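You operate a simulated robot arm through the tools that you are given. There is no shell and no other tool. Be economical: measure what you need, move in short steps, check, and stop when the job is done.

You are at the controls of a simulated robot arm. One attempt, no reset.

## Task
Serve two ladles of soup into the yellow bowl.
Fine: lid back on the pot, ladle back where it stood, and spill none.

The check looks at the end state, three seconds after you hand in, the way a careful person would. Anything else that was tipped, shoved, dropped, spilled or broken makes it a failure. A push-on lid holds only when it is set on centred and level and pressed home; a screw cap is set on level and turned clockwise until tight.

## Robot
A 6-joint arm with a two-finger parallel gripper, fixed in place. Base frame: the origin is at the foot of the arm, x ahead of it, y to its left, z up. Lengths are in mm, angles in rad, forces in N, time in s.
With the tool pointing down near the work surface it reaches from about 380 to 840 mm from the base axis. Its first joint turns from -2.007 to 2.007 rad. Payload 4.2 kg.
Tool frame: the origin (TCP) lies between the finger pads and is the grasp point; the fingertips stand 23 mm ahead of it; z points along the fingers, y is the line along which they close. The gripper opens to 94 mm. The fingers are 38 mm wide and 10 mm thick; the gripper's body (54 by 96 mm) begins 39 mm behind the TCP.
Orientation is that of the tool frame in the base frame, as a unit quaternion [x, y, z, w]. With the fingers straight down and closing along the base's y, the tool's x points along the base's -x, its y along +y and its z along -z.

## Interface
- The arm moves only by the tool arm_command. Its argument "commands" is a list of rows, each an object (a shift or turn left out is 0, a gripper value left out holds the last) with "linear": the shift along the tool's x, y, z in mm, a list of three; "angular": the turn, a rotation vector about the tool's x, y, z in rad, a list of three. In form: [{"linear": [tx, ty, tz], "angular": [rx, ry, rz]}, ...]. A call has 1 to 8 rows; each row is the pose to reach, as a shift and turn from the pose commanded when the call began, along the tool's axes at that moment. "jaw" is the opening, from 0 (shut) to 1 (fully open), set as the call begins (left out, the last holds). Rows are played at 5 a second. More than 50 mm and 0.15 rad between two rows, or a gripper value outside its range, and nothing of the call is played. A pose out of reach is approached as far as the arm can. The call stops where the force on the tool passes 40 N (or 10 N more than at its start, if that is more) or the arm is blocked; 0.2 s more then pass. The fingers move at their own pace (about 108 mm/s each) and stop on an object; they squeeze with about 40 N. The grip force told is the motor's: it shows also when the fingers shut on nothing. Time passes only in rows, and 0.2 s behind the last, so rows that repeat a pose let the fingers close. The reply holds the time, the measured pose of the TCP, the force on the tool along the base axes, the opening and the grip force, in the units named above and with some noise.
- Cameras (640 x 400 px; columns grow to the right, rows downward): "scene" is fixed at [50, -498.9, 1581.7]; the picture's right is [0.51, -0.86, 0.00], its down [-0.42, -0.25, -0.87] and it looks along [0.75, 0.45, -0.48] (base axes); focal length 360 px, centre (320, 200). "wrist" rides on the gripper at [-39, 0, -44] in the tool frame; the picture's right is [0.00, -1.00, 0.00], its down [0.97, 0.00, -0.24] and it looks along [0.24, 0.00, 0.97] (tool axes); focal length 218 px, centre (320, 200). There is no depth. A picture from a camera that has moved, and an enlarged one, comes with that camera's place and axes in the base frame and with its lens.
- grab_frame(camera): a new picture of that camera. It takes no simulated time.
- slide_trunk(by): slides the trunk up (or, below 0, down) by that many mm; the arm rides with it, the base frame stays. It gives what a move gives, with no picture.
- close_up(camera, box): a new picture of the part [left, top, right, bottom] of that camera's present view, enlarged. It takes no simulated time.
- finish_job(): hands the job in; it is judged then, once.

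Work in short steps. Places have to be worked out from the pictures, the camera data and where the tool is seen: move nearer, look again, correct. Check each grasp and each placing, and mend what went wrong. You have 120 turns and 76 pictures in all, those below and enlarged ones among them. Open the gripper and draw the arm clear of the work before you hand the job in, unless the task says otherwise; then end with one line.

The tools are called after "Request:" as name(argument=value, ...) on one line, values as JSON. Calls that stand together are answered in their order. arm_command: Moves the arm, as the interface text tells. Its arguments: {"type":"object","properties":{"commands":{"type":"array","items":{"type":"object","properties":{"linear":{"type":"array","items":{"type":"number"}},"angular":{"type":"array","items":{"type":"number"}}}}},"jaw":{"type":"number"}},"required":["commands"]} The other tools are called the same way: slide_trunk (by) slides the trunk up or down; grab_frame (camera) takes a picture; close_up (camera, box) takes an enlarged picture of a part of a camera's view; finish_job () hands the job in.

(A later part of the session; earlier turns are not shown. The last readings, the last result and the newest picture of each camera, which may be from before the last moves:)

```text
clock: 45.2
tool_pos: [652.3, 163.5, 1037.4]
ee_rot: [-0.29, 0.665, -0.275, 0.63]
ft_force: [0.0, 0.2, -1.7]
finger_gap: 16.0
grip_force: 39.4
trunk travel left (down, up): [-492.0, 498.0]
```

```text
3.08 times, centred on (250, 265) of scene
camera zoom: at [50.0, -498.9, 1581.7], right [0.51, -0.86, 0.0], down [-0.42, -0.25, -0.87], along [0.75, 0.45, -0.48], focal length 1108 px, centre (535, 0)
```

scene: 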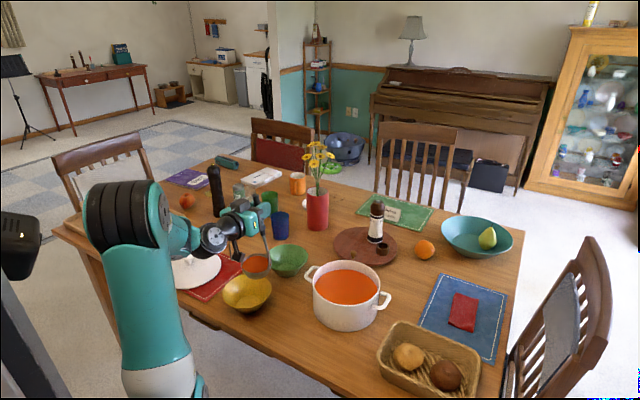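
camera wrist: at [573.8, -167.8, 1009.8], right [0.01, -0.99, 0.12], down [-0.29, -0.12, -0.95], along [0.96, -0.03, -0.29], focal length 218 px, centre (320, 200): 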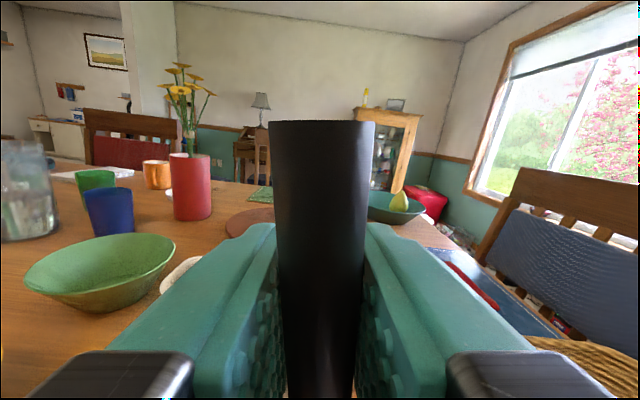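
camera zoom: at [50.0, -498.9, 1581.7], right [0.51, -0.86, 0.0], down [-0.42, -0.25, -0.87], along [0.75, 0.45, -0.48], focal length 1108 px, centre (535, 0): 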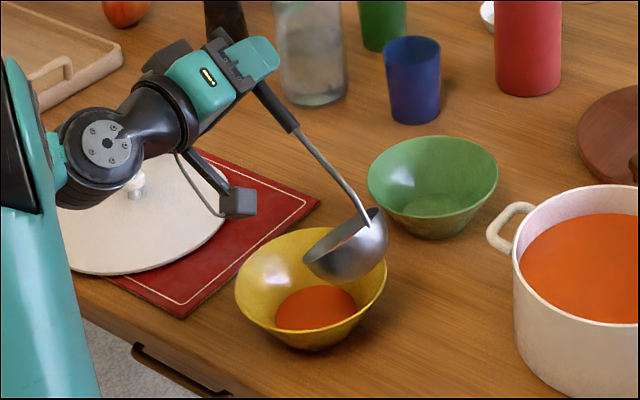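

Soup is going into the yellow bowl cleanly. I'll continue tilting to drain the ladle.

Request:
arm_command(commands=[{"linear": [-5.7, 11.8, 0.2], "angular": [0, 0, -0.07]}, {"linear": [-10.5, 24.0, 0.4], "angular": [0, 0, -0.14]}, {"linear": [-14.4, 36.4, 0.8], "angular": [0, 0, -0.21]}, {"linear": [-17.4, 49.3, 1.2], "angular": [0, 0, -0.28]}, {"linear": [-19.6, 62.1, 1.8], "angular": [0, 0, -0.35]}, {"linear": [-20.9, 75.2, 2.4], "angular": [0, 0, -0.42]}, {"linear": [-21.2, 88.2, 3], "angular": [0, 0, -0.49]}, {"linear": [-20.6, 101.4, 3.7], "angular": [0, 0, -0.56]}])

Request:
close_up(camera="scene", box=[180, 200, 320, 330])

```text
clock: 47.0
tool_pos: [653.1, 247.8, 976.7]
ee_rot: [-0.461, 0.56, -0.439, 0.53]
ft_force: [0.2, 0.2, -1.1]
finger_gap: 15.8
grip_force: 39.7
trunk travel left (down, up): [-492.0, 498.0]
```

```text
3.08 times, centred on (250, 265) of scene
camera zoom: at [50.0, -498.9, 1581.7], right [0.51, -0.86, 0.0], down [-0.42, -0.25, -0.87], along [0.75, 0.45, -0.48], focal length 1108 px, centre (535, 0)
```

zoom: 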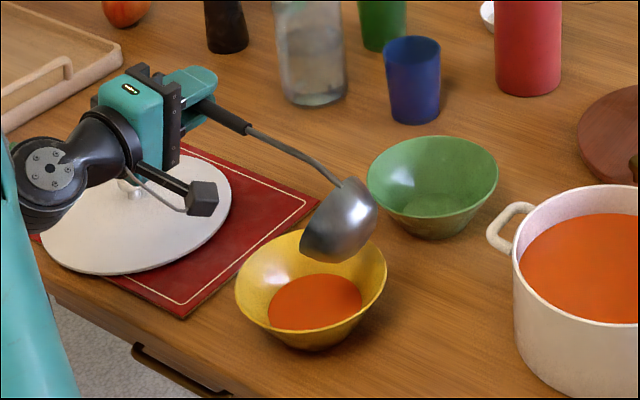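

Nearly empty. I'll tilt further (to ≈1.7 rad) while easing up a little, to stay clear of the lid.

Request:
arm_command(commands=[{"linear": [-7, 5.3, 0.2], "angular": [0, 0, -0.07]}, {"linear": [-13, 11, 0.4], "angular": [0, 0, -0.14]}, {"linear": [-18.2, 16.8, 0.8], "angular": [0, 0, -0.21]}, {"linear": [-22.4, 23.3, 1.2], "angular": [0, 0, -0.28]}, {"linear": [-26, 29.6, 1.8], "angular": [0, 0, -0.35]}, {"linear": [-28.5, 36, 2.4], "angular": [0, 0, -0.42]}, {"linear": [-28.5, 36, 2.4], "angular": [0, 0, -0.42]}, {"linear": [-28.5, 36, 2.4], "angular": [0, 0, -0.42]}])

Request:
close_up(camera="scene", box=[180, 200, 320, 330])

```text
clock: 48.8
tool_pos: [654.5, 283.3, 946.8]
ee_rot: [0.569, -0.451, 0.54, -0.426]
ft_force: [0.4, -0.3, -1.2]
finger_gap: 16.2
grip_force: 40.3
trunk travel left (down, up): [-492.0, 498.0]
```

```text
3.08 times, centred on (250, 265) of scene
camera zoom: at [50.0, -498.9, 1581.7], right [0.51, -0.86, 0.0], down [-0.42, -0.25, -0.87], along [0.75, 0.45, -0.48], focal length 1108 px, centre (535, 0)
```

zoom: 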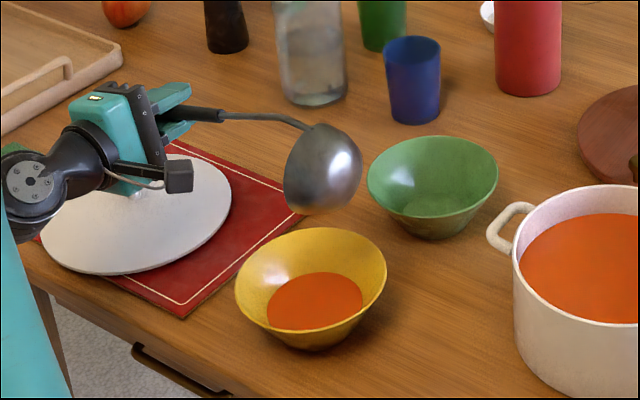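

The first ladle is served with no spill. I'll roll back upright about the lip point.

Request:
arm_command(commands=[{"linear": [13.7, -22.3, 0], "angular": [0, 0, 0.14]}, {"linear": [30.4, -42.4, 0], "angular": [0, 0, 0.28]}, {"linear": [49.7, -60.0, -0.5], "angular": [0, 0, 0.42]}, {"linear": [71.3, -74.8, -1], "angular": [0, 0, 0.56]}, {"linear": [94.7, -86.4, -2], "angular": [0, 0, 0.7]}, {"linear": [119.5, -94.6, -3], "angular": [0, 0, 0.84]}, {"linear": [145.2, -99.3, -4], "angular": [0, 0, 0.98]}, {"linear": [171.4, -100.3, -5], "angular": [0, 0, 1.12]}])

Request:
arm_command(commands=[{"linear": [13.7, -22.3, 0], "angular": [0, 0, 0.14]}, {"linear": [30.4, -42.4, 0], "angular": [0, 0, 0.28]}, {"linear": [49.7, -60.0, 0], "angular": [0, 0, 0.42]}, {"linear": [71.3, -74.8, 0], "angular": [0, 0, 0.56]}])

Request:
slide_trunk(by=40)

Request:
grab_frame(camera="scene")

```text
clock: 50.6
tool_pos: [655.3, 138.1, 1086.1]
ee_rot: [-0.242, 0.685, -0.229, 0.648]
ft_force: [0.2, 0.1, -2.5]
finger_gap: 15.9
grip_force: 40.1
trunk travel left (down, up): [-492.0, 498.0]
```

```text
clock: 51.6
tool_pos: [653.9, 37.7, 1078.3]
ee_rot: [-0.043, 0.725, -0.043, 0.686]
ft_force: [0.5, 0.0, -1.8]
finger_gap: 16.0
grip_force: 39.9
trunk travel left (down, up): [-492.0, 498.0]
```

```text
clock: 52.4
tool_pos: [654.0, 36.2, 1118.6]
ee_rot: [-0.044, 0.725, -0.042, 0.687]
ft_force: [0.5, -0.4, -1.9]
finger_gap: 15.8
grip_force: 39.9
trunk travel left (down, up): [-532.0, 458.0]
```

```text
35 pictures are left
```

scene: 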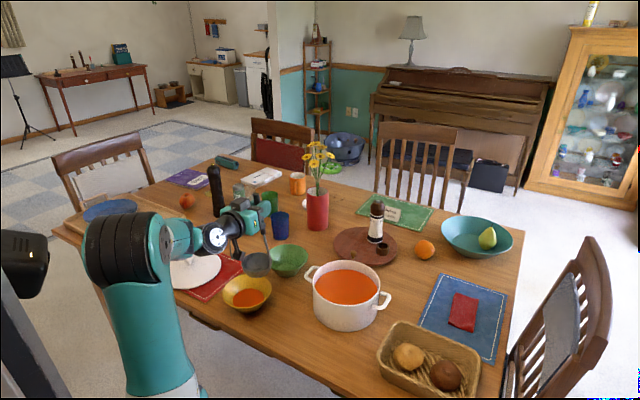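

Back upright and empty. Now back over the pot for the second ladle.

Request:
arm_command(commands=[{"linear": [2.7, -26, 17.5]}, {"linear": [5.4, -52, 35]}, {"linear": [8.1, -79, 53]}, {"linear": [10.8, -105, 70]}, {"linear": [13.5, -131, 88]}, {"linear": [16.2, -157, 105]}, {"linear": [18.9, -183, 123]}, {"linear": [21.6, -209.7, 140.6]}])

Request:
slide_trunk(by=-75)

Request:
close_up(camera="scene", box=[270, 200, 410, 340])

```text
clock: 54.2
tool_pos: [794.6, -172.9, 1115.8]
ee_rot: [-0.044, 0.725, -0.042, 0.686]
ft_force: [-0.1, 1.2, -0.2]
finger_gap: 16.2
grip_force: 40.4
trunk travel left (down, up): [-532.0, 458.0]
```

```text
clock: 55.3
tool_pos: [794.5, -173.0, 1040.1]
ee_rot: [-0.042, 0.724, -0.042, 0.687]
ft_force: [-0.2, 1.6, -1.3]
finger_gap: 15.9
grip_force: 39.8
trunk travel left (down, up): [-457.0, 533.0]
```

```text
2.86 times, centred on (340, 270) of scene
camera zoom: at [50.0, -498.9, 1581.7], right [0.51, -0.86, 0.0], down [-0.42, -0.25, -0.87], along [0.75, 0.45, -0.48], focal length 1029 px, centre (263, 0)
```

zoom: 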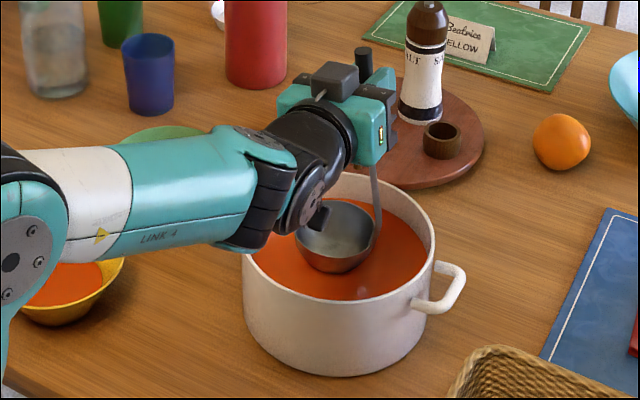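

Positioned. Submerge, then lift.

Request:
slide_trunk(by=-50)

Request:
slide_trunk(by=30)

Request:
slide_trunk(by=93)

Request:
close_up(camera="scene", box=[270, 200, 410, 340])

```text
clock: 56.3
tool_pos: [793.1, -172.6, 989.4]
ee_rot: [-0.043, 0.724, -0.042, 0.687]
ft_force: [0.4, 0.2, -0.7]
finger_gap: 16.0
grip_force: 39.6
trunk travel left (down, up): [-407.0, 583.0]
```

```text
clock: 57.0
tool_pos: [795.2, -172.7, 1019.6]
ee_rot: [-0.043, 0.725, -0.043, 0.686]
ft_force: [1.0, -0.1, -1.9]
finger_gap: 15.8
grip_force: 40.1
trunk travel left (down, up): [-437.0, 553.0]
```

```text
clock: 58.3
tool_pos: [794.5, -173.2, 1113.0]
ee_rot: [-0.044, 0.725, -0.043, 0.686]
ft_force: [-0.3, 0.3, -1.8]
finger_gap: 15.9
grip_force: 40.2
trunk travel left (down, up): [-530.0, 460.0]
```

```text
2.86 times, centred on (340, 270) of scene
camera zoom: at [50.0, -498.9, 1581.7], right [0.51, -0.86, 0.0], down [-0.42, -0.25, -0.87], along [0.75, 0.45, -0.48], focal length 1029 px, centre (263, 0)
```

zoom: 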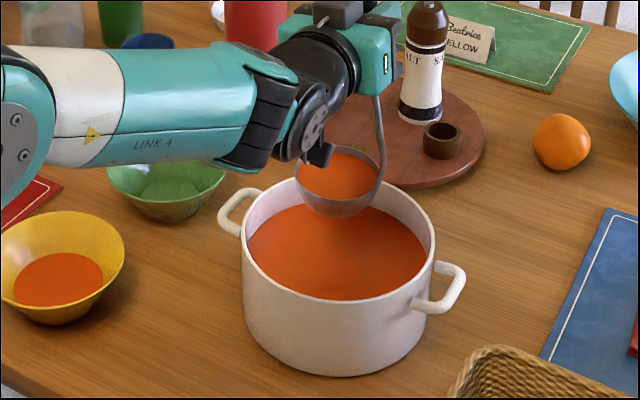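

The ladle is full again. Same slow carry to the yellow bowl.

Request:
arm_command(commands=[{"linear": [-0.4, 5, -3.3]}, {"linear": [-1.4, 16, -10.7]}, {"linear": [-2.5, 30, -20]}, {"linear": [-3.8, 45, -30]}, {"linear": [-5.1, 60, -40]}, {"linear": [-6.4, 75, -50]}, {"linear": [-7.6, 90, -60]}, {"linear": [-8.9, 106, -71]}])

Request:
arm_command(commands=[{"linear": [-0.4, 5, -3.3]}, {"linear": [-1.4, 16, -10.7]}, {"linear": [-2.5, 30, -20]}, {"linear": [-3.8, 45, -30]}, {"linear": [-5.1, 60, -40]}, {"linear": [-6.4, 75, -50]}, {"linear": [-8.0, 95, -64]}, {"linear": [-8.9, 106, -71]}])

Request:
slide_trunk(by=-75)

Request:
close_up(camera="scene", box=[180, 200, 320, 330])

```text
clock: 60.1
tool_pos: [725.3, -67.1, 1114.4]
ee_rot: [-0.043, 0.724, -0.042, 0.687]
ft_force: [-0.6, 0.5, -1.3]
finger_gap: 15.7
grip_force: 39.6
trunk travel left (down, up): [-530.0, 460.0]
```

```text
clock: 61.9
tool_pos: [652.1, 38.0, 1111.5]
ee_rot: [-0.043, 0.724, -0.043, 0.687]
ft_force: [-0.6, -0.8, -0.6]
finger_gap: 15.9
grip_force: 39.5
trunk travel left (down, up): [-530.0, 460.0]
```

```text
clock: 63.0
tool_pos: [652.2, 38.1, 1035.3]
ee_rot: [-0.043, 0.725, -0.043, 0.687]
ft_force: [-0.1, -0.5, -1.5]
finger_gap: 16.2
grip_force: 39.9
trunk travel left (down, up): [-455.0, 535.0]
```

```text
3.08 times, centred on (250, 265) of scene
camera zoom: at [50.0, -498.9, 1581.7], right [0.51, -0.86, 0.0], down [-0.42, -0.25, -0.87], along [0.75, 0.45, -0.48], focal length 1108 px, centre (535, 0)
```

zoom: 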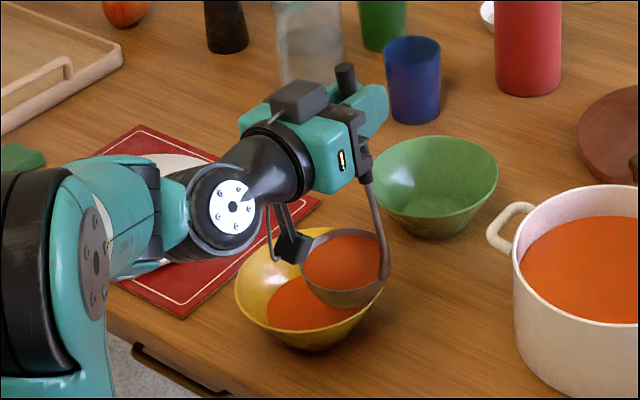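

The position is the same. To reproduce the earlier clearances exactly, I'll swap 37 mm between trunk and arm (trunk up, then arm down), then begin the pour.

Request:
slide_trunk(by=37)

Request:
arm_command(commands=[{"linear": [7, 0.9, 0.4]}, {"linear": [16, 1.9, 0.9]}, {"linear": [26, 3.1, 1.4]}, {"linear": [34, 4.1, 1.9]}])

Request:
arm_command(commands=[{"linear": [-5.7, 11.8, -0.2], "angular": [0, 0, -0.07]}, {"linear": [-10.5, 24.0, -0.4], "angular": [0, 0, -0.14]}, {"linear": [-14.4, 36.4, -0.5], "angular": [0, 0, -0.21]}, {"linear": [-17.4, 49.3, -0.6], "angular": [0, 0, -0.28]}])

Request:
close_up(camera="scene", box=[180, 200, 320, 330])

```text
clock: 63.8
tool_pos: [653.7, 38.4, 1072.9]
ee_rot: [-0.043, 0.724, -0.043, 0.687]
ft_force: [0.0, 1.2, -1.6]
finger_gap: 16.0
grip_force: 39.6
trunk travel left (down, up): [-492.0, 498.0]
```

```text
clock: 64.8
tool_pos: [652.9, 37.8, 1039.4]
ee_rot: [-0.044, 0.724, -0.041, 0.687]
ft_force: [-0.2, -0.2, -1.8]
finger_gap: 15.8
grip_force: 40.3
trunk travel left (down, up): [-492.0, 498.0]
```

```text
clock: 65.8
tool_pos: [652.3, 90.4, 1049.4]
ee_rot: [-0.144, 0.711, -0.139, 0.674]
ft_force: [0.2, 0.8, -1.3]
finger_gap: 15.9
grip_force: 40.3
trunk travel left (down, up): [-492.0, 498.0]
```

```text
3.08 times, centred on (250, 265) of scene
camera zoom: at [50.0, -498.9, 1581.7], right [0.51, -0.86, 0.0], down [-0.42, -0.25, -0.87], along [0.75, 0.45, -0.48], focal length 1108 px, centre (535, 0)
```

zoom: 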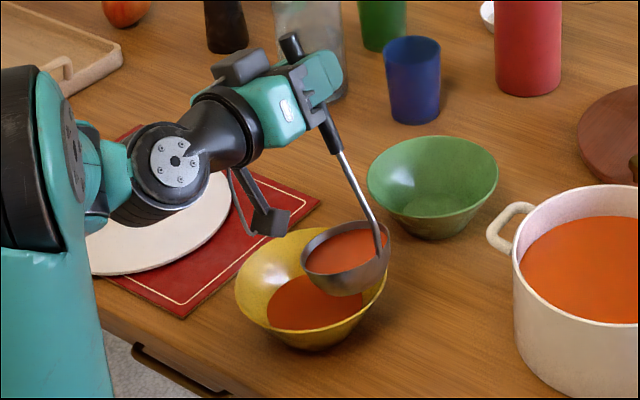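

This matches the first pour. Continuing with the same rows.

Request:
arm_command(commands=[{"linear": [-5.7, 11.8, -0.1], "angular": [0, 0, -0.07]}, {"linear": [-10.5, 24.0, 0], "angular": [0, 0, -0.14]}, {"linear": [-14.4, 36.4, 0], "angular": [0, 0, -0.21]}, {"linear": [-17.4, 49.3, 0.2], "angular": [0, 0, -0.28]}, {"linear": [-19.6, 62.1, 0.3], "angular": [0, 0, -0.35]}, {"linear": [-20.9, 75.2, 0.5], "angular": [0, 0, -0.42]}])

Request:
arm_command(commands=[{"linear": [-5.7, 11.8, 0.2], "angular": [0, 0, -0.07]}, {"linear": [-10.5, 24.0, 0.4], "angular": [0, 0, -0.14]}, {"linear": [-14.4, 36.4, 0.8], "angular": [0, 0, -0.21]}, {"linear": [-17.4, 49.3, 1.2], "angular": [0, 0, -0.28]}, {"linear": [-19.6, 62.1, 1.8], "angular": [0, 0, -0.35]}, {"linear": [-20.9, 75.2, 2.4], "angular": [0, 0, -0.42]}, {"linear": [-21.2, 88.2, 3], "angular": [0, 0, -0.49]}, {"linear": [-20.6, 101.4, 3.7], "angular": [0, 0, -0.56]}])

Request:
arm_command(commands=[{"linear": [-7, 5.3, 0.2], "angular": [0, 0, -0.07]}, {"linear": [-13, 11, 0.4], "angular": [0, 0, -0.14]}, {"linear": [-18.2, 16.8, 0.8], "angular": [0, 0, -0.21]}, {"linear": [-22.4, 23.3, 1.2], "angular": [0, 0, -0.28]}, {"linear": [-26, 29.6, 1.8], "angular": [0, 0, -0.35]}, {"linear": [-28.5, 36, 2.4], "angular": [0, 0, -0.42]}, {"linear": [-28.5, 36, 2.4], "angular": [0, 0, -0.42]}, {"linear": [-28.5, 36, 2.4], "angular": [0, 0, -0.42]}])

Request:
close_up(camera="scene", box=[180, 200, 320, 330])

```text
clock: 67.2
tool_pos: [651.0, 169.0, 1039.8]
ee_rot: [-0.291, 0.665, -0.275, 0.63]
ft_force: [0.4, 0.0, -0.6]
finger_gap: 16.1
grip_force: 40.1
trunk travel left (down, up): [-492.0, 498.0]
```

```text
clock: 69.0
tool_pos: [655.3, 251.4, 978.3]
ee_rot: [-0.461, 0.56, -0.44, 0.53]
ft_force: [-0.1, 0.3, -0.9]
finger_gap: 16.0
grip_force: 40.3
trunk travel left (down, up): [-492.0, 498.0]
```

```text
clock: 70.8
tool_pos: [654.1, 286.3, 948.9]
ee_rot: [0.569, -0.452, 0.539, -0.426]
ft_force: [-0.3, 0.6, -1.5]
finger_gap: 16.1
grip_force: 39.9
trunk travel left (down, up): [-492.0, 498.0]
```

```text
3.08 times, centred on (250, 265) of scene
camera zoom: at [50.0, -498.9, 1581.7], right [0.51, -0.86, 0.0], down [-0.42, -0.25, -0.87], along [0.75, 0.45, -0.48], focal length 1108 px, centre (535, 0)
```

zoom: 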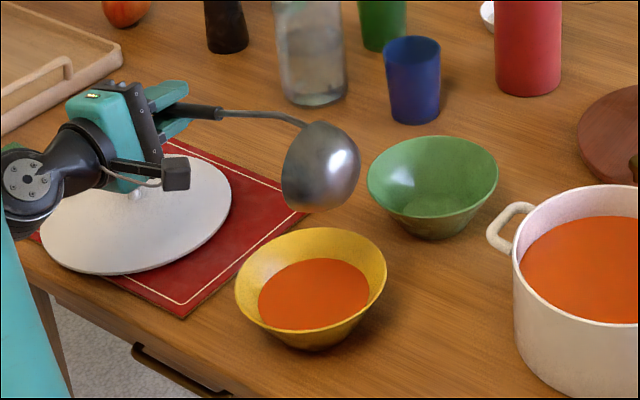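

Two ladles are in the yellow bowl and the table looks clean. I'll roll upright again and return the ladle.

Request:
arm_command(commands=[{"linear": [13.7, -22.3, 0], "angular": [0, 0, 0.14]}, {"linear": [30.4, -42.4, 0], "angular": [0, 0, 0.28]}, {"linear": [49.7, -60.0, -0.5], "angular": [0, 0, 0.42]}, {"linear": [71.3, -74.8, -1], "angular": [0, 0, 0.56]}, {"linear": [94.7, -86.4, -2], "angular": [0, 0, 0.7]}, {"linear": [119.5, -94.6, -3], "angular": [0, 0, 0.84]}, {"linear": [145.2, -99.3, -4], "angular": [0, 0, 0.98]}, {"linear": [171.4, -100.3, -5], "angular": [0, 0, 1.12]}])

Request:
arm_command(commands=[{"linear": [13.7, -22.3, 0], "angular": [0, 0, 0.14]}, {"linear": [30.4, -42.4, 0], "angular": [0, 0, 0.28]}, {"linear": [49.7, -60.0, 0], "angular": [0, 0, 0.42]}, {"linear": [71.3, -74.8, 0], "angular": [0, 0, 0.56]}])

Request:
slide_trunk(by=40)

Request:
close_up(camera="scene", box=[180, 200, 320, 330])

```text
clock: 72.6
tool_pos: [655.8, 141.1, 1087.4]
ee_rot: [-0.24, 0.685, -0.229, 0.649]
ft_force: [0.7, 0.2, -1.9]
finger_gap: 16.2
grip_force: 39.5
trunk travel left (down, up): [-492.0, 498.0]
```

```text
clock: 73.6
tool_pos: [654.7, 39.0, 1077.0]
ee_rot: [-0.043, 0.725, -0.042, 0.686]
ft_force: [0.1, 0.6, -1.8]
finger_gap: 15.9
grip_force: 40.2
trunk travel left (down, up): [-492.0, 498.0]
```

```text
clock: 74.4
tool_pos: [655.2, 40.0, 1116.6]
ee_rot: [-0.044, 0.725, -0.041, 0.687]
ft_force: [-0.4, 0.0, -2.0]
finger_gap: 15.9
grip_force: 39.8
trunk travel left (down, up): [-532.0, 458.0]
```

```text
3.08 times, centred on (250, 265) of scene
camera zoom: at [50.0, -498.9, 1581.7], right [0.51, -0.86, 0.0], down [-0.42, -0.25, -0.87], along [0.75, 0.45, -0.48], focal length 1108 px, centre (535, 0)
```

zoom: 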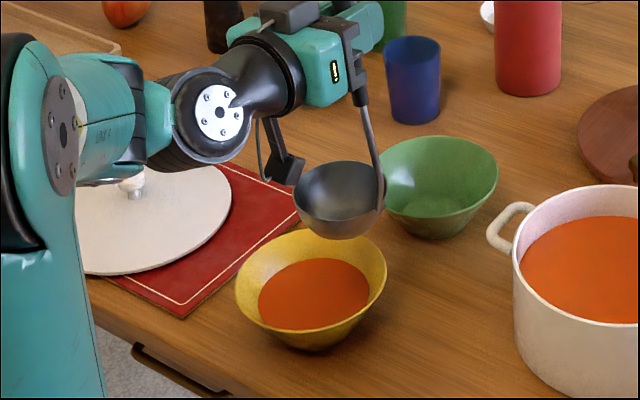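

The ladle is empty and upright. I'll carry it back over its standing place (TCP target 615.5, -172).

Request:
arm_command(commands=[{"linear": [3.5, -26.5, -5]}, {"linear": [6.9, -53, -10]}, {"linear": [10.4, -79, -15]}, {"linear": [13.8, -105, -20]}, {"linear": [17.3, -131, -25]}, {"linear": [20.7, -158, -30]}, {"linear": [24.2, -184, -34]}, {"linear": [27.6, -210.3, -39]}])

Request:
slide_trunk(by=-110)

Request:
close_up(camera="scene", box=[250, 230, 370, 360])

```text
clock: 76.2
tool_pos: [614.3, -173.7, 1118.4]
ee_rot: [-0.044, 0.725, -0.043, 0.686]
ft_force: [0.6, 0.2, -1.2]
finger_gap: 16.0
grip_force: 39.4
trunk travel left (down, up): [-532.0, 458.0]
```

```text
clock: 77.7
tool_pos: [614.2, -173.3, 1007.7]
ee_rot: [-0.044, 0.725, -0.042, 0.687]
ft_force: [0.1, 0.8, -1.3]
finger_gap: 16.1
grip_force: 40.1
trunk travel left (down, up): [-422.0, 568.0]
```

```text
3.08 times, centred on (310, 295) of scene
camera zoom: at [50.0, -498.9, 1581.7], right [0.51, -0.86, 0.0], down [-0.42, -0.25, -0.87], along [0.75, 0.45, -0.48], focal length 1108 px, centre (351, -92)
```

zoom: 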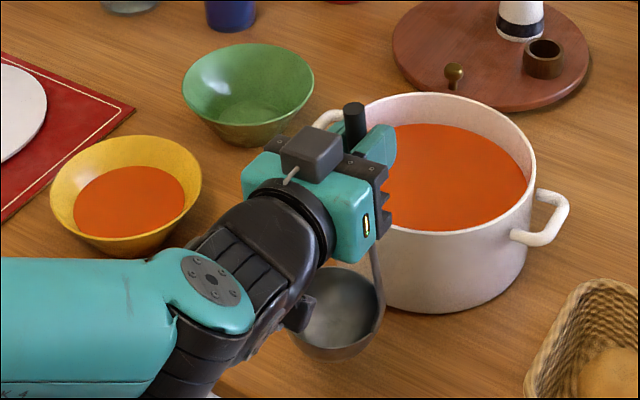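

On line. Lowering the last bit gently, watching the force.

Request:
slide_trunk(by=-33)

Request:
slide_trunk(by=-4)

```text
clock: 78.4
tool_pos: [614.4, -172.8, 975.6]
ee_rot: [-0.044, 0.725, -0.043, 0.686]
ft_force: [0.1, 0.1, -1.8]
finger_gap: 16.2
grip_force: 39.8
trunk travel left (down, up): [-389.0, 601.0]
```

```text
clock: 79.0
tool_pos: [615.0, -172.8, 971.0]
ee_rot: [-0.043, 0.724, -0.043, 0.687]
ft_force: [-0.1, 0.0, 2.6]
finger_gap: 15.8
grip_force: 40.1
trunk travel left (down, up): [-385.0, 605.0]
```

Contact is established (+2.6 N). Opening the fingers.

Request:
arm_command(commands=[{"linear": [0, 0, 0]}, {"linear": [0, 0, 0]}, {"linear": [0, 0, 0]}, {"linear": [0, 0, 0]}], jaw=0.8)

Request:
grab_frame(camera="wrist")

Request:
close_up(camera="scene", box=[250, 230, 370, 360])

```text
clock: 80.0
tool_pos: [614.2, -173.4, 970.5]
ee_rot: [-0.043, 0.724, -0.042, 0.687]
ft_force: [0.7, 0.2, 1.0]
finger_gap: 75.3
grip_force: 0.2
trunk travel left (down, up): [-385.0, 605.0]
```

```text
27 pictures are left
camera wrist: at [573.3, -169.8, 1011.3], right [0.01, -0.99, 0.12], down [-0.29, -0.12, -0.95], along [0.96, -0.03, -0.29], focal length 218 px, centre (320, 200)
```

wrist: 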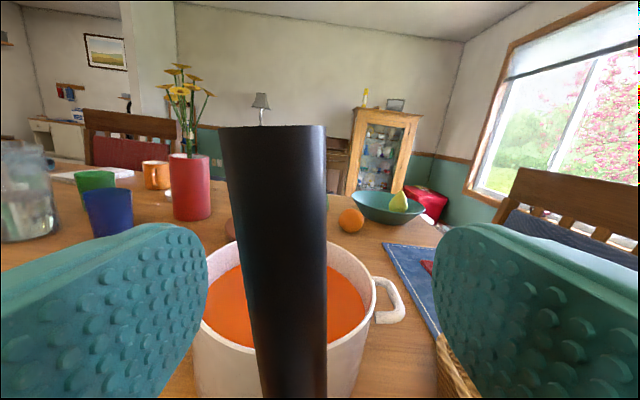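

```text
3.08 times, centred on (310, 295) of scene
camera zoom: at [50.0, -498.9, 1581.7], right [0.51, -0.86, 0.0], down [-0.42, -0.25, -0.87], along [0.75, 0.45, -0.48], focal length 1108 px, centre (351, -92)
```

zoom: 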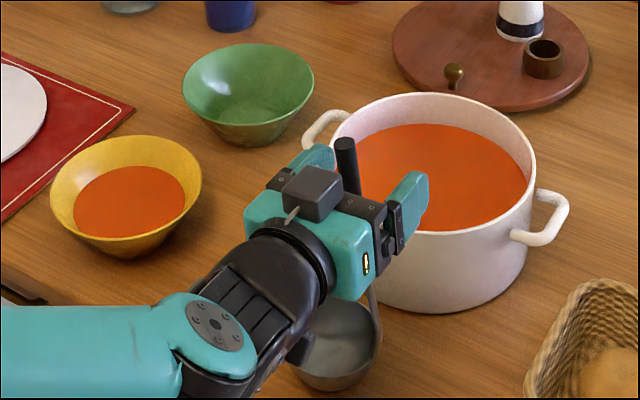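

The ladle stands by itself in its place. I'll withdraw straight up with the trunk.

Request:
slide_trunk(by=40)

Request:
slide_trunk(by=110)

Request:
close_up(camera="scene", box=[210, 220, 410, 370])

```text
clock: 80.8
tool_pos: [613.7, -174.3, 1010.6]
ee_rot: [-0.044, 0.724, -0.041, 0.687]
ft_force: [-0.9, 0.0, 0.8]
finger_gap: 75.2
grip_force: 0.0
trunk travel left (down, up): [-425.0, 565.0]
```

```text
clock: 82.2
tool_pos: [615.5, -173.9, 1120.7]
ee_rot: [-0.043, 0.724, -0.042, 0.687]
ft_force: [0.2, 0.1, 0.5]
finger_gap: 75.3
grip_force: 0.1
trunk travel left (down, up): [-535.0, 455.0]
```

```text
2.67 times, centred on (310, 295) of scene
camera zoom: at [50.0, -498.9, 1581.7], right [0.51, -0.86, 0.0], down [-0.42, -0.25, -0.87], along [0.75, 0.45, -0.48], focal length 960 px, centre (347, -53)
```

zoom: 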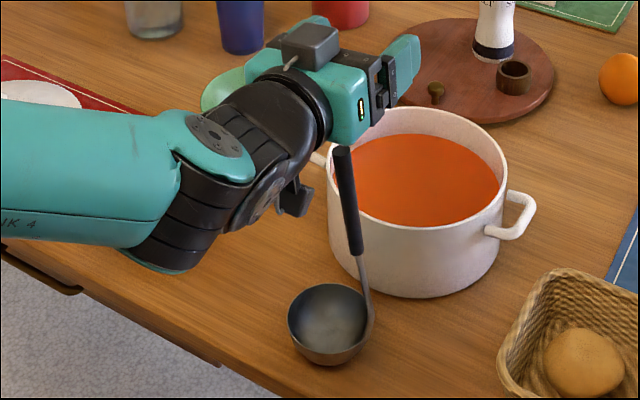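

The ladle is back within about 2 mm of its original place. I'll raise the trunk to its earlier height, then bring the tool back to pointing down.

Request:
slide_trunk(by=235)

Request:
arm_command(commands=[{"linear": [0, 0, 0], "angular": [0, 0, 0.122]}])

Request:
arm_command(commands=[{"angular": [0, 0.14, 0]}, {"angular": [0, 0.28, 0]}, {"angular": [0, 0.42, 0]}, {"angular": [0, 0.56, 0]}, {"angular": [0, 0.7, 0]}, {"angular": [0, 0.84, 0]}, {"angular": [0, 0.98, 0]}, {"angular": [0, 1.12, 0]}], jaw=0.8)

```text
clock: 84.7
tool_pos: [614.3, -173.6, 1355.8]
ee_rot: [-0.044, 0.725, -0.042, 0.687]
ft_force: [0.0, 0.5, 0.0]
finger_gap: 75.0
grip_force: 0.1
trunk travel left (down, up): [-770.0, 220.0]
```

```text
clock: 85.1
tool_pos: [616.1, -174.4, 1356.6]
ee_rot: [0.001, 0.726, 0.0, 0.688]
ft_force: [-0.1, -0.4, 0.4]
finger_gap: 75.2
grip_force: 0.0
trunk travel left (down, up): [-770.0, 220.0]
```

```text
clock: 86.9
tool_pos: [613.8, -174.5, 1355.6]
ee_rot: [0.001, 0.981, 0.0, 0.196]
ft_force: [0.7, -0.4, 0.5]
finger_gap: 75.0
grip_force: 0.1
trunk travel left (down, up): [-770.0, 220.0]
```

Finishing the pitch to straight down.

Request:
arm_command(commands=[{"angular": [0, 0.13, 0]}, {"angular": [0, 0.26, 0]}, {"angular": [0, 0.3945, 0]}])

Request:
arm_command(commands=[{"linear": [0, 45, 10]}, {"linear": [-5, 90, 20]}, {"linear": [-10, 135, 30]}, {"linear": [-15, 180, 40]}, {"linear": [-20, 225, 55]}, {"linear": [-25, 270, 70]}, {"linear": [-30, 315, 85]}, {"linear": [-35, 360, 100]}])

Request:
arm_command(commands=[{"linear": [-3, 40, 25]}, {"linear": [-6, 80, 50]}, {"linear": [-9, 120, 75]}, {"linear": [-11, 160, 100]}, {"linear": [-11, 195, 130]}, {"linear": [-11, 198, 170]}, {"linear": [-11, 198, 205]}])

Request:
grab_frame(camera="wrist")

```text
clock: 87.7
tool_pos: [614.5, -175.1, 1355.5]
ee_rot: [0.0, 1.0, 0.0, 0.0]
ft_force: [-0.8, 0.1, -0.6]
finger_gap: 75.2
grip_force: 0.0
trunk travel left (down, up): [-770.0, 220.0]
```

```text
clock: 89.5
tool_pos: [650.8, 188.4, 1260.5]
ee_rot: [0.001, 1.0, -0.001, 0.0]
ft_force: [-0.7, -0.9, 0.3]
finger_gap: 75.1
grip_force: 0.1
trunk travel left (down, up): [-770.0, 220.0]
```

```text
clock: 91.1
tool_pos: [662.6, 386.4, 1052.4]
ee_rot: [0.001, 1.0, -0.001, 0.0]
ft_force: [-0.3, -0.2, 0.5]
finger_gap: 75.2
grip_force: 0.0
trunk travel left (down, up): [-770.0, 220.0]
```

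```text
24 pictures are left
camera wrist: at [700.8, 386.1, 1095.0], right [0.0, -1.0, 0.0], down [-0.97, 0.0, 0.24], along [-0.24, 0.0, -0.97], focal length 218 px, centre (320, 200)
```

wrist: 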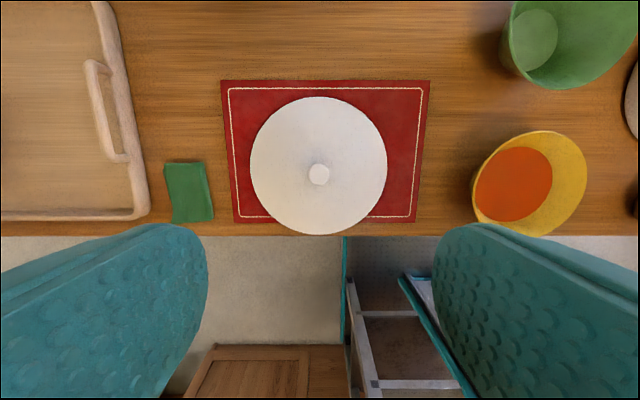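

The knob reads (665.5, 387). I'll lower the trunk 80 to gain low reach, then descend over the knob.

Request:
slide_trunk(by=-80)

Request:
arm_command(commands=[{"linear": [-3, 1, 35]}, {"linear": [-3, 1, 70]}, {"linear": [-3, 1, 100]}])

Request:
grab_frame(camera="wrist")

```text
clock: 92.2
tool_pos: [662.5, 387.9, 972.0]
ee_rot: [0.001, 1.0, 0.0, 0.001]
ft_force: [0.1, 0.6, 1.5]
finger_gap: 75.3
grip_force: 0.2
trunk travel left (down, up): [-690.0, 300.0]
```

```text
clock: 93.0
tool_pos: [664.0, 386.5, 871.9]
ee_rot: [0.0, 1.0, 0.001, 0.002]
ft_force: [-0.3, 0.7, -0.4]
finger_gap: 75.4
grip_force: 0.2
trunk travel left (down, up): [-690.0, 300.0]
```

```text
23 pictures are left
camera wrist: at [702.6, 385.6, 915.2], right [0.0, -1.0, 0.0], down [-0.97, 0.0, 0.24], along [-0.24, 0.0, -0.97], focal length 218 px, centre (320, 200)
```

wrist: 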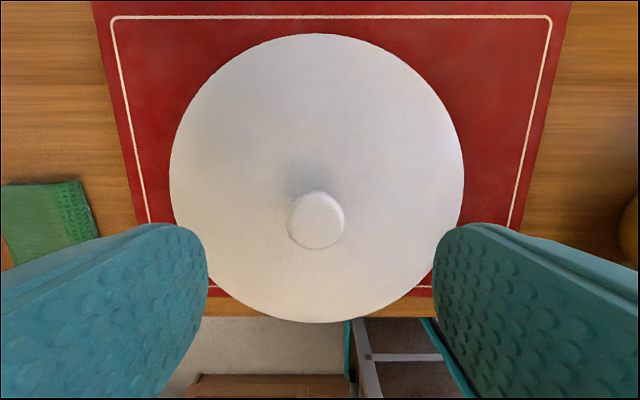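

Centred. Descending 64 mm to the same grip height, then closing.

Request:
arm_command(commands=[{"linear": [0, 1, 25]}, {"linear": [0, 1, 45]}, {"linear": [0, 1, 57]}, {"linear": [0, 1, 64]}])

Request:
arm_command(commands=[{"linear": [0, 0, 0]}, {"linear": [0, 0, 0]}, {"linear": [0, 0, 0]}, {"linear": [0, 0, 0]}], jaw=0)

Request:
grab_frame(camera="wrist")

```text
clock: 94.0
tool_pos: [664.0, 388.7, 807.4]
ee_rot: [0.0, 1.0, 0.0, 0.002]
ft_force: [-0.9, 0.3, -0.6]
finger_gap: 75.3
grip_force: 0.0
trunk travel left (down, up): [-690.0, 300.0]
```

```text
clock: 95.0
tool_pos: [663.6, 388.4, 805.9]
ee_rot: [0.0, 1.0, 0.0, 0.001]
ft_force: [0.5, 0.2, 0.4]
finger_gap: 28.1
grip_force: 40.0
trunk travel left (down, up): [-690.0, 300.0]
```

```text
22 pictures are left
camera wrist: at [703.5, 387.6, 851.3], right [0.0, -1.0, 0.0], down [-0.97, 0.0, 0.24], along [-0.24, 0.0, -0.97], focal length 218 px, centre (320, 200)
```

wrist: 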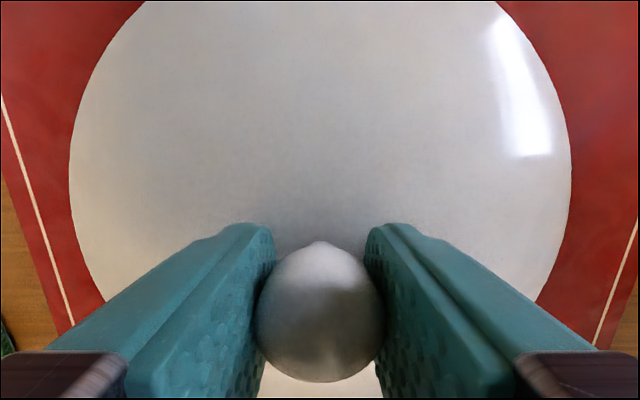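

Good grip (28.1 mm), with the knob about 3 mm further towards the base in the fingers than before; I'll compensate for that. Lifting with the trunk and then the arm.

Request:
slide_trunk(by=15)

Request:
slide_trunk(by=70)

Request:
arm_command(commands=[{"linear": [0, 0, -40]}, {"linear": [0, 0, -80]}, {"linear": [0, 0, -120]}, {"linear": [0, 0, -140]}])

Request:
grab_frame(camera="wrist")

```text
clock: 95.7
tool_pos: [664.6, 388.7, 823.3]
ee_rot: [0.0, 1.0, -0.001, 0.0]
ft_force: [0.4, 0.1, -4.3]
finger_gap: 28.4
grip_force: 40.3
trunk travel left (down, up): [-705.0, 285.0]
```

```text
clock: 96.8
tool_pos: [664.7, 388.9, 892.4]
ee_rot: [0.002, 1.0, 0.0, 0.001]
ft_force: [-0.9, 0.8, -4.3]
finger_gap: 28.4
grip_force: 40.0
trunk travel left (down, up): [-775.0, 215.0]
```

```text
clock: 97.8
tool_pos: [665.4, 387.1, 1033.1]
ee_rot: [0.001, 1.0, 0.0, 0.001]
ft_force: [0.2, 0.9, -3.5]
finger_gap: 28.5
grip_force: 40.2
trunk travel left (down, up): [-775.0, 215.0]
```

```text
21 pictures are left
camera wrist: at [705.0, 386.7, 1075.9], right [0.0, -1.0, 0.0], down [-0.97, 0.0, 0.24], along [-0.24, 0.0, -0.97], focal length 218 px, centre (320, 200)
```

wrist: 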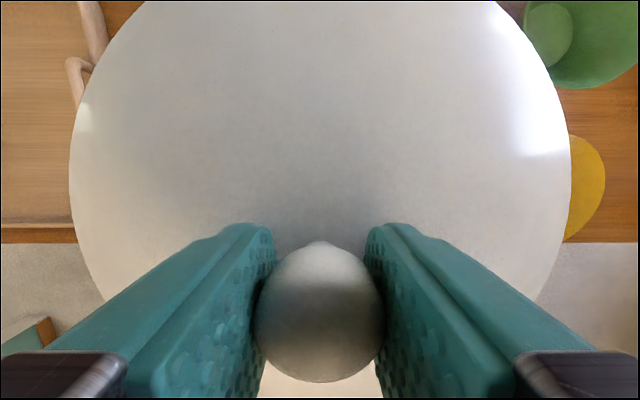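

The lid is held level. I'll carry it back along the same path to above the pot (target x≈791, y≈-150).

Request:
arm_command(commands=[{"linear": [-10, -44, 0]}, {"linear": [-21, -89, 0]}, {"linear": [-31, -134, 0]}, {"linear": [-42, -179, 0]}, {"linear": [-52, -224, 0]}, {"linear": [-63, -268, 0]}, {"linear": [-73, -312, 0]}, {"linear": [-84, -356, 0]}])

Request:
arm_command(commands=[{"linear": [-10, -44, 0]}, {"linear": [-21, -88, 0]}, {"linear": [-32, -132, 0]}, {"linear": [-40, -168, 5]}, {"linear": [-42, -181, 20]}, {"linear": [-42, -181, 50]}, {"linear": [-42, -181, 70]}])

Request:
close_up(camera="scene", box=[280, 200, 420, 340])

```text
clock: 99.6
tool_pos: [745.9, 34.3, 1031.6]
ee_rot: [0.0, 1.0, -0.001, 0.0]
ft_force: [0.3, 0.3, -3.9]
finger_gap: 28.1
grip_force: 40.2
trunk travel left (down, up): [-775.0, 215.0]
```

```text
clock: 101.2
tool_pos: [788.4, -149.4, 964.1]
ee_rot: [0.001, 1.0, 0.0, 0.002]
ft_force: [-0.3, -1.1, -4.0]
finger_gap: 28.4
grip_force: 39.9
trunk travel left (down, up): [-775.0, 215.0]
```

```text
2.86 times, centred on (350, 270) of scene
camera zoom: at [50.0, -498.9, 1581.7], right [0.51, -0.86, 0.0], down [-0.42, -0.25, -0.87], along [0.75, 0.45, -0.48], focal length 1029 px, centre (234, 0)
```

zoom: 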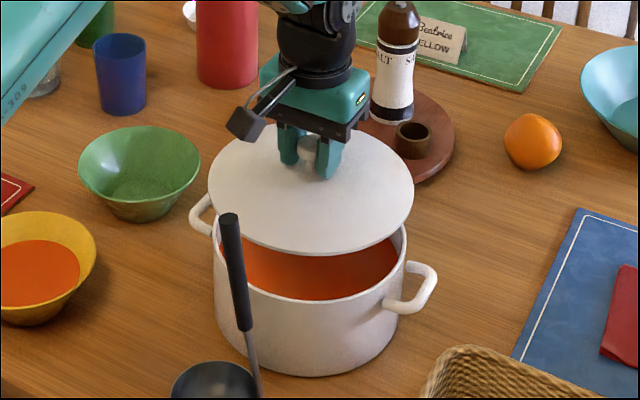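

Compared with the picture at removal, the lid is about 3 mm short in x, matching my estimate. I'll correct +3 and descend to just above the rim.

Request:
arm_command(commands=[{"linear": [-3, 0.5, 15]}, {"linear": [-3, 0.5, 30]}, {"linear": [-3, 0.5, 40]}])

Request:
close_up(camera="scene", box=[290, 230, 410, 340])

```text
clock: 102.0
tool_pos: [791.6, -149.9, 922.4]
ee_rot: [0.001, 1.0, 0.0, 0.001]
ft_force: [-0.9, 0.4, -3.9]
finger_gap: 28.3
grip_force: 39.2
trunk travel left (down, up): [-775.0, 215.0]
```

```text
3.64 times, centred on (350, 285) of scene
camera zoom: at [50.0, -498.9, 1581.7], right [0.51, -0.86, 0.0], down [-0.42, -0.25, -0.87], along [0.75, 0.45, -0.48], focal length 1309 px, centre (211, -109)
```

zoom: 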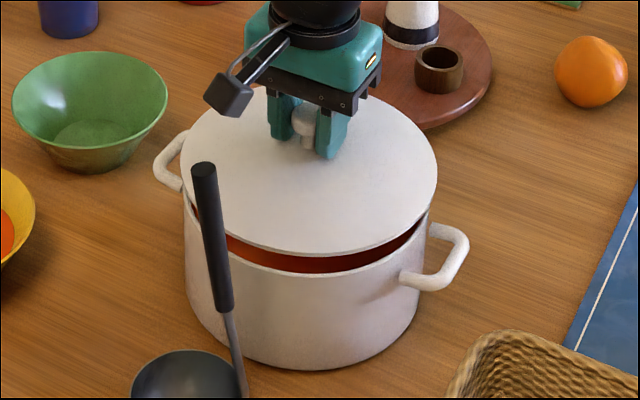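

The lid-to-pot alignment matches the removal picture within about 1 mm. Lowering slowly until it seats.

Request:
arm_command(commands=[{"linear": [0, 0, 6]}, {"linear": [0, 0, 11]}, {"linear": [0, 0, 15]}, {"linear": [0, 0, 18]}, {"linear": [0, 0, 20]}])

Request:
close_up(camera="scene", box=[290, 230, 410, 340])

```text
clock: 103.2
tool_pos: [792.9, -149.1, 905.6]
ee_rot: [0.001, 1.0, 0.0, 0.005]
ft_force: [-8.9, -0.9, 27.4]
finger_gap: 28.8
grip_force: 40.1
trunk travel left (down, up): [-775.0, 215.0]
```

```text
3.64 times, centred on (350, 285) of scene
camera zoom: at [50.0, -498.9, 1581.7], right [0.51, -0.86, 0.0], down [-0.42, -0.25, -0.87], along [0.75, 0.45, -0.48], focal length 1309 px, centre (211, -109)
```

zoom: 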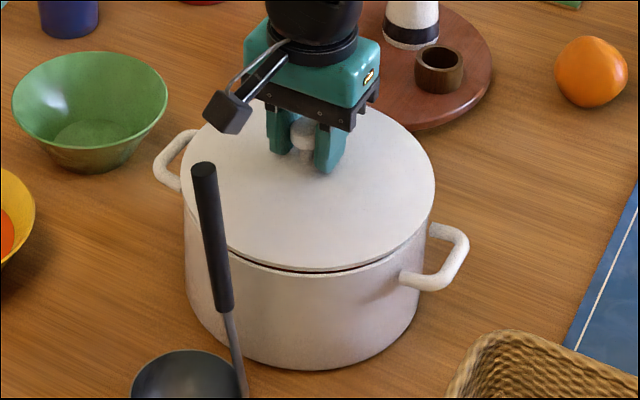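

It's catching about 4 mm high, with Fx −9 N pushing the lid towards −x. I'll lift slightly, shift −2 mm in x, and try again.

Request:
arm_command(commands=[{"linear": [0, 0, -6]}, {"linear": [2, 0, -6]}, {"linear": [2, 0, -3]}, {"linear": [2, 0, 0]}])

Request:
close_up(camera="scene", box=[290, 230, 410, 340])

```text
clock: 104.2
tool_pos: [790.0, -148.7, 904.8]
ee_rot: [0.001, 1.0, 0.0, 0.002]
ft_force: [-6.8, -4.4, 11.8]
finger_gap: 28.7
grip_force: 40.0
trunk travel left (down, up): [-775.0, 215.0]
```

```text
3.64 times, centred on (350, 285) of scene
camera zoom: at [50.0, -498.9, 1581.7], right [0.51, -0.86, 0.0], down [-0.42, -0.25, -0.87], along [0.75, 0.45, -0.48], focal length 1309 px, centre (211, -109)
```

zoom: 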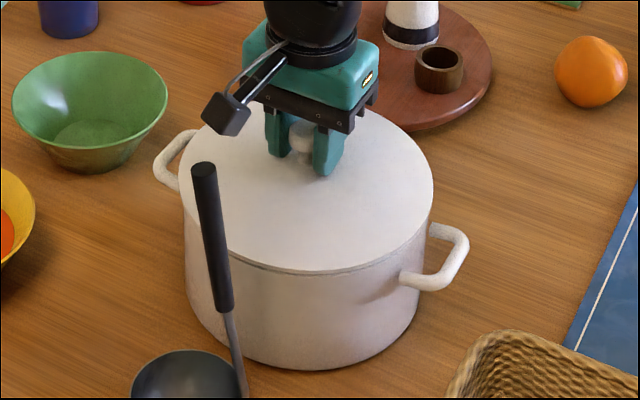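

It's seating better: the gap is nearly gone and the force is lower. I'll shift 1 mm more in −x and −y, following the force, and press down a little.

Request:
arm_command(commands=[{"linear": [1, -1, 0]}, {"linear": [1, -1, 1.5]}, {"linear": [1, -1, 3]}])

Request:
close_up(camera="scene", box=[310, 260, 400, 320])

```text
clock: 105.0
tool_pos: [790.0, -149.5, 903.1]
ee_rot: [0.0, 1.0, 0.001, 0.002]
ft_force: [-9.1, 3.0, 30.3]
finger_gap: 28.5
grip_force: 39.5
trunk travel left (down, up): [-775.0, 215.0]
```

```text
6.67 times, centred on (355, 290) of scene
camera zoom: at [50.0, -498.9, 1581.7], right [0.51, -0.86, 0.0], down [-0.42, -0.25, -0.87], along [0.75, 0.45, -0.48], focal length 2400 px, centre (87, -400)
```

zoom: 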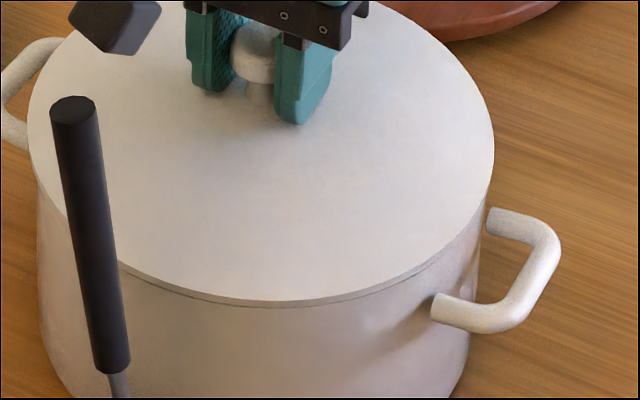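

It appears seated at z≈903. I'll relieve the side force with another −1 mm in x, and press to the force limit to be sure it's home.

Request:
arm_command(commands=[{"linear": [1.5, 0, 0]}, {"linear": [1.5, 0, 1]}, {"linear": [1.5, 0, 2]}, {"linear": [1.5, 0, 3]}])

```text
clock: 105.7
tool_pos: [789.6, -149.9, 903.9]
ee_rot: [0.0, 1.0, 0.0, 0.006]
ft_force: [-7.3, 0.8, 15.8]
finger_gap: 28.3
grip_force: 40.2
trunk travel left (down, up): [-775.0, 215.0]
stopped in row 3: the force on the tool passed its limit (the readings are from after the stop); the commanded pose is now the measured one
```

The limit was reached, so it was pressed with over 40 N. I'll open, rise and inspect.

Request:
arm_command(commands=[{"linear": [0, 0, 0]}, {"linear": [0, 0, 0]}, {"linear": [0, 0, 0]}], jaw=0.8)

Request:
arm_command(commands=[{"linear": [0, 0, -15]}, {"linear": [0, 0, -35]}, {"linear": [0, 0, -62]}])

Request:
close_up(camera="scene", box=[290, 240, 410, 340])

Request:
grab_frame(camera="wrist")

```text
clock: 106.5
tool_pos: [789.9, -149.0, 901.6]
ee_rot: [0.0, 1.0, 0.0, 0.005]
ft_force: [0.3, -0.1, -1.3]
finger_gap: 75.2
grip_force: 0.2
trunk travel left (down, up): [-775.0, 215.0]
```

```text
clock: 107.3
tool_pos: [791.2, -148.8, 965.0]
ee_rot: [0.0, 1.0, 0.0, 0.005]
ft_force: [0.1, -0.1, -1.0]
finger_gap: 75.2
grip_force: 0.0
trunk travel left (down, up): [-775.0, 215.0]
```

```text
4.00 times, centred on (350, 290) of scene
camera zoom: at [50.0, -498.9, 1581.7], right [0.51, -0.86, 0.0], down [-0.42, -0.25, -0.87], along [0.75, 0.45, -0.48], focal length 1440 px, centre (200, -160)
```

zoom: 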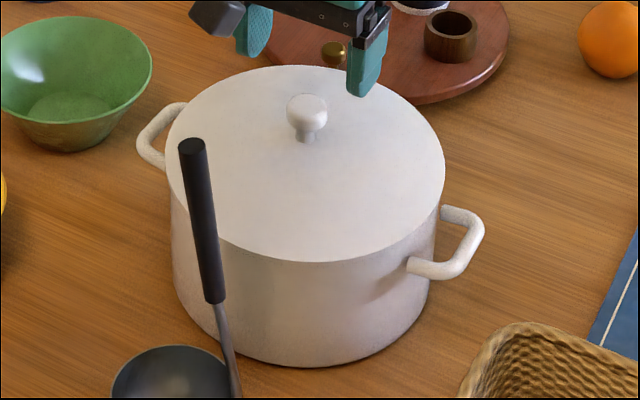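

```text
14 pictures are left
camera wrist: at [829.8, -149.5, 1008.4], right [0.0, -1.0, 0.0], down [-0.97, 0.0, 0.23], along [-0.23, 0.0, -0.97], focal length 218 px, centre (320, 200)
```

wrist: 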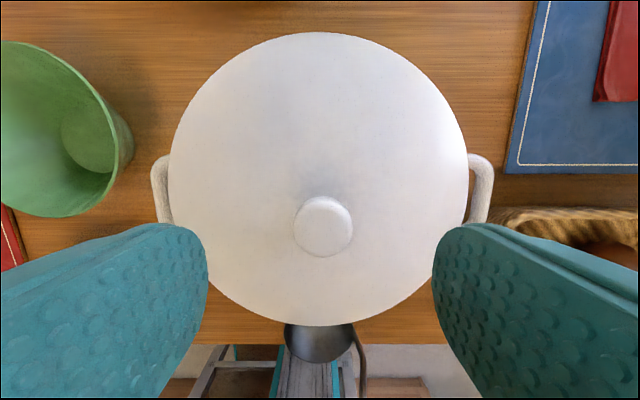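

It looks level. I'll compare with the original frame using the same crop, so I can judge the seating.

Request:
close_up(camera="scene", box=[210, 220, 410, 370])

```text
2.67 times, centred on (310, 295) of scene
camera zoom: at [50.0, -498.9, 1581.7], right [0.51, -0.86, 0.0], down [-0.42, -0.25, -0.87], along [0.75, 0.45, -0.48], focal length 960 px, centre (347, -53)
```

zoom: 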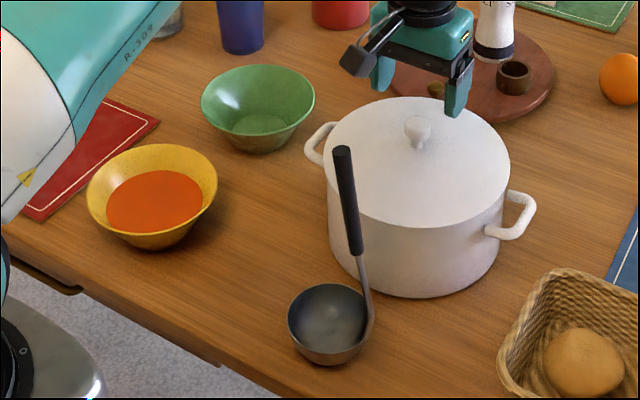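

In the same crop the lid sits about 4 px higher than at the start, so it's roughly 4 mm short of fully home. I'll shut the fingers and press straight down on the knob centre.

Request:
arm_command(commands=[{"linear": [1, -1.5, 0], "angular": [0, 0.01, 0]}, {"linear": [1, -1.5, 0], "angular": [0, 0.01, 0]}, {"linear": [1, -1.5, 8], "angular": [0, 0.01, 0]}, {"linear": [1, -1.5, 16], "angular": [0, 0.01, 0]}, {"linear": [1, -1.5, 24], "angular": [0, 0.01, 0]}], jaw=0)

Request:
close_up(camera="scene", box=[290, 220, 410, 320])

```text
clock: 108.5
tool_pos: [791.5, -150.3, 941.3]
ee_rot: [0.001, 1.0, 0.001, 0.001]
ft_force: [-0.4, 0.5, 0.7]
finger_gap: 0.1
grip_force: 39.7
trunk travel left (down, up): [-775.0, 215.0]
```

```text
4.00 times, centred on (350, 270) of scene
camera zoom: at [50.0, -498.9, 1581.7], right [0.51, -0.86, 0.0], down [-0.42, -0.25, -0.87], along [0.75, 0.45, -0.48], focal length 1440 px, centre (200, -80)
```

zoom: 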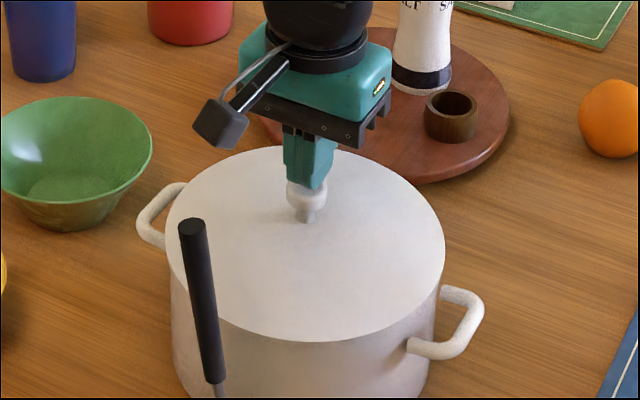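

The closed fingers are centred over the knob. Pressing down in small steps.

Request:
arm_command(commands=[{"linear": [0, 0, 4]}, {"linear": [0, 0, 7]}, {"linear": [0, 0, 10]}, {"linear": [0, 0, 13]}, {"linear": [0, 0, 15]}, {"linear": [0, 0, 17]}, {"linear": [0, 0, 19]}, {"linear": [0, 0, 21]}])

Request:
close_up(camera="scene", box=[210, 220, 410, 370])

```text
clock: 109.5
tool_pos: [789.6, -151.0, 934.4]
ee_rot: [0.0, 1.0, 0.0, 0.004]
ft_force: [-15.2, 0.8, 21.3]
finger_gap: 0.0
grip_force: 40.3
trunk travel left (down, up): [-775.0, 215.0]
stopped in row 5: the force on the tool passed its limit (the readings are from after the stop); the commanded pose is now the measured one
```

```text
2.67 times, centred on (310, 295) of scene
camera zoom: at [50.0, -498.9, 1581.7], right [0.51, -0.86, 0.0], down [-0.42, -0.25, -0.87], along [0.75, 0.45, -0.48], focal length 960 px, centre (347, -53)
```

zoom: 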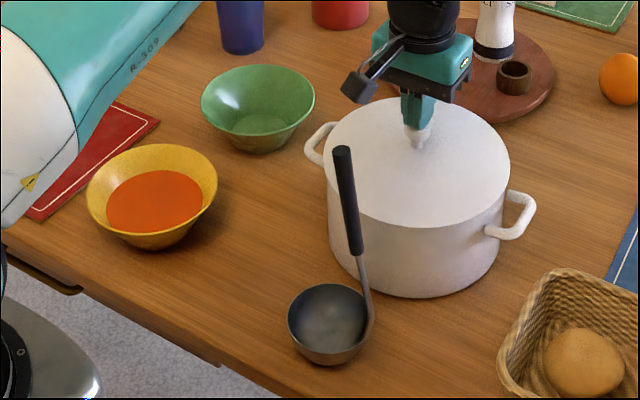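

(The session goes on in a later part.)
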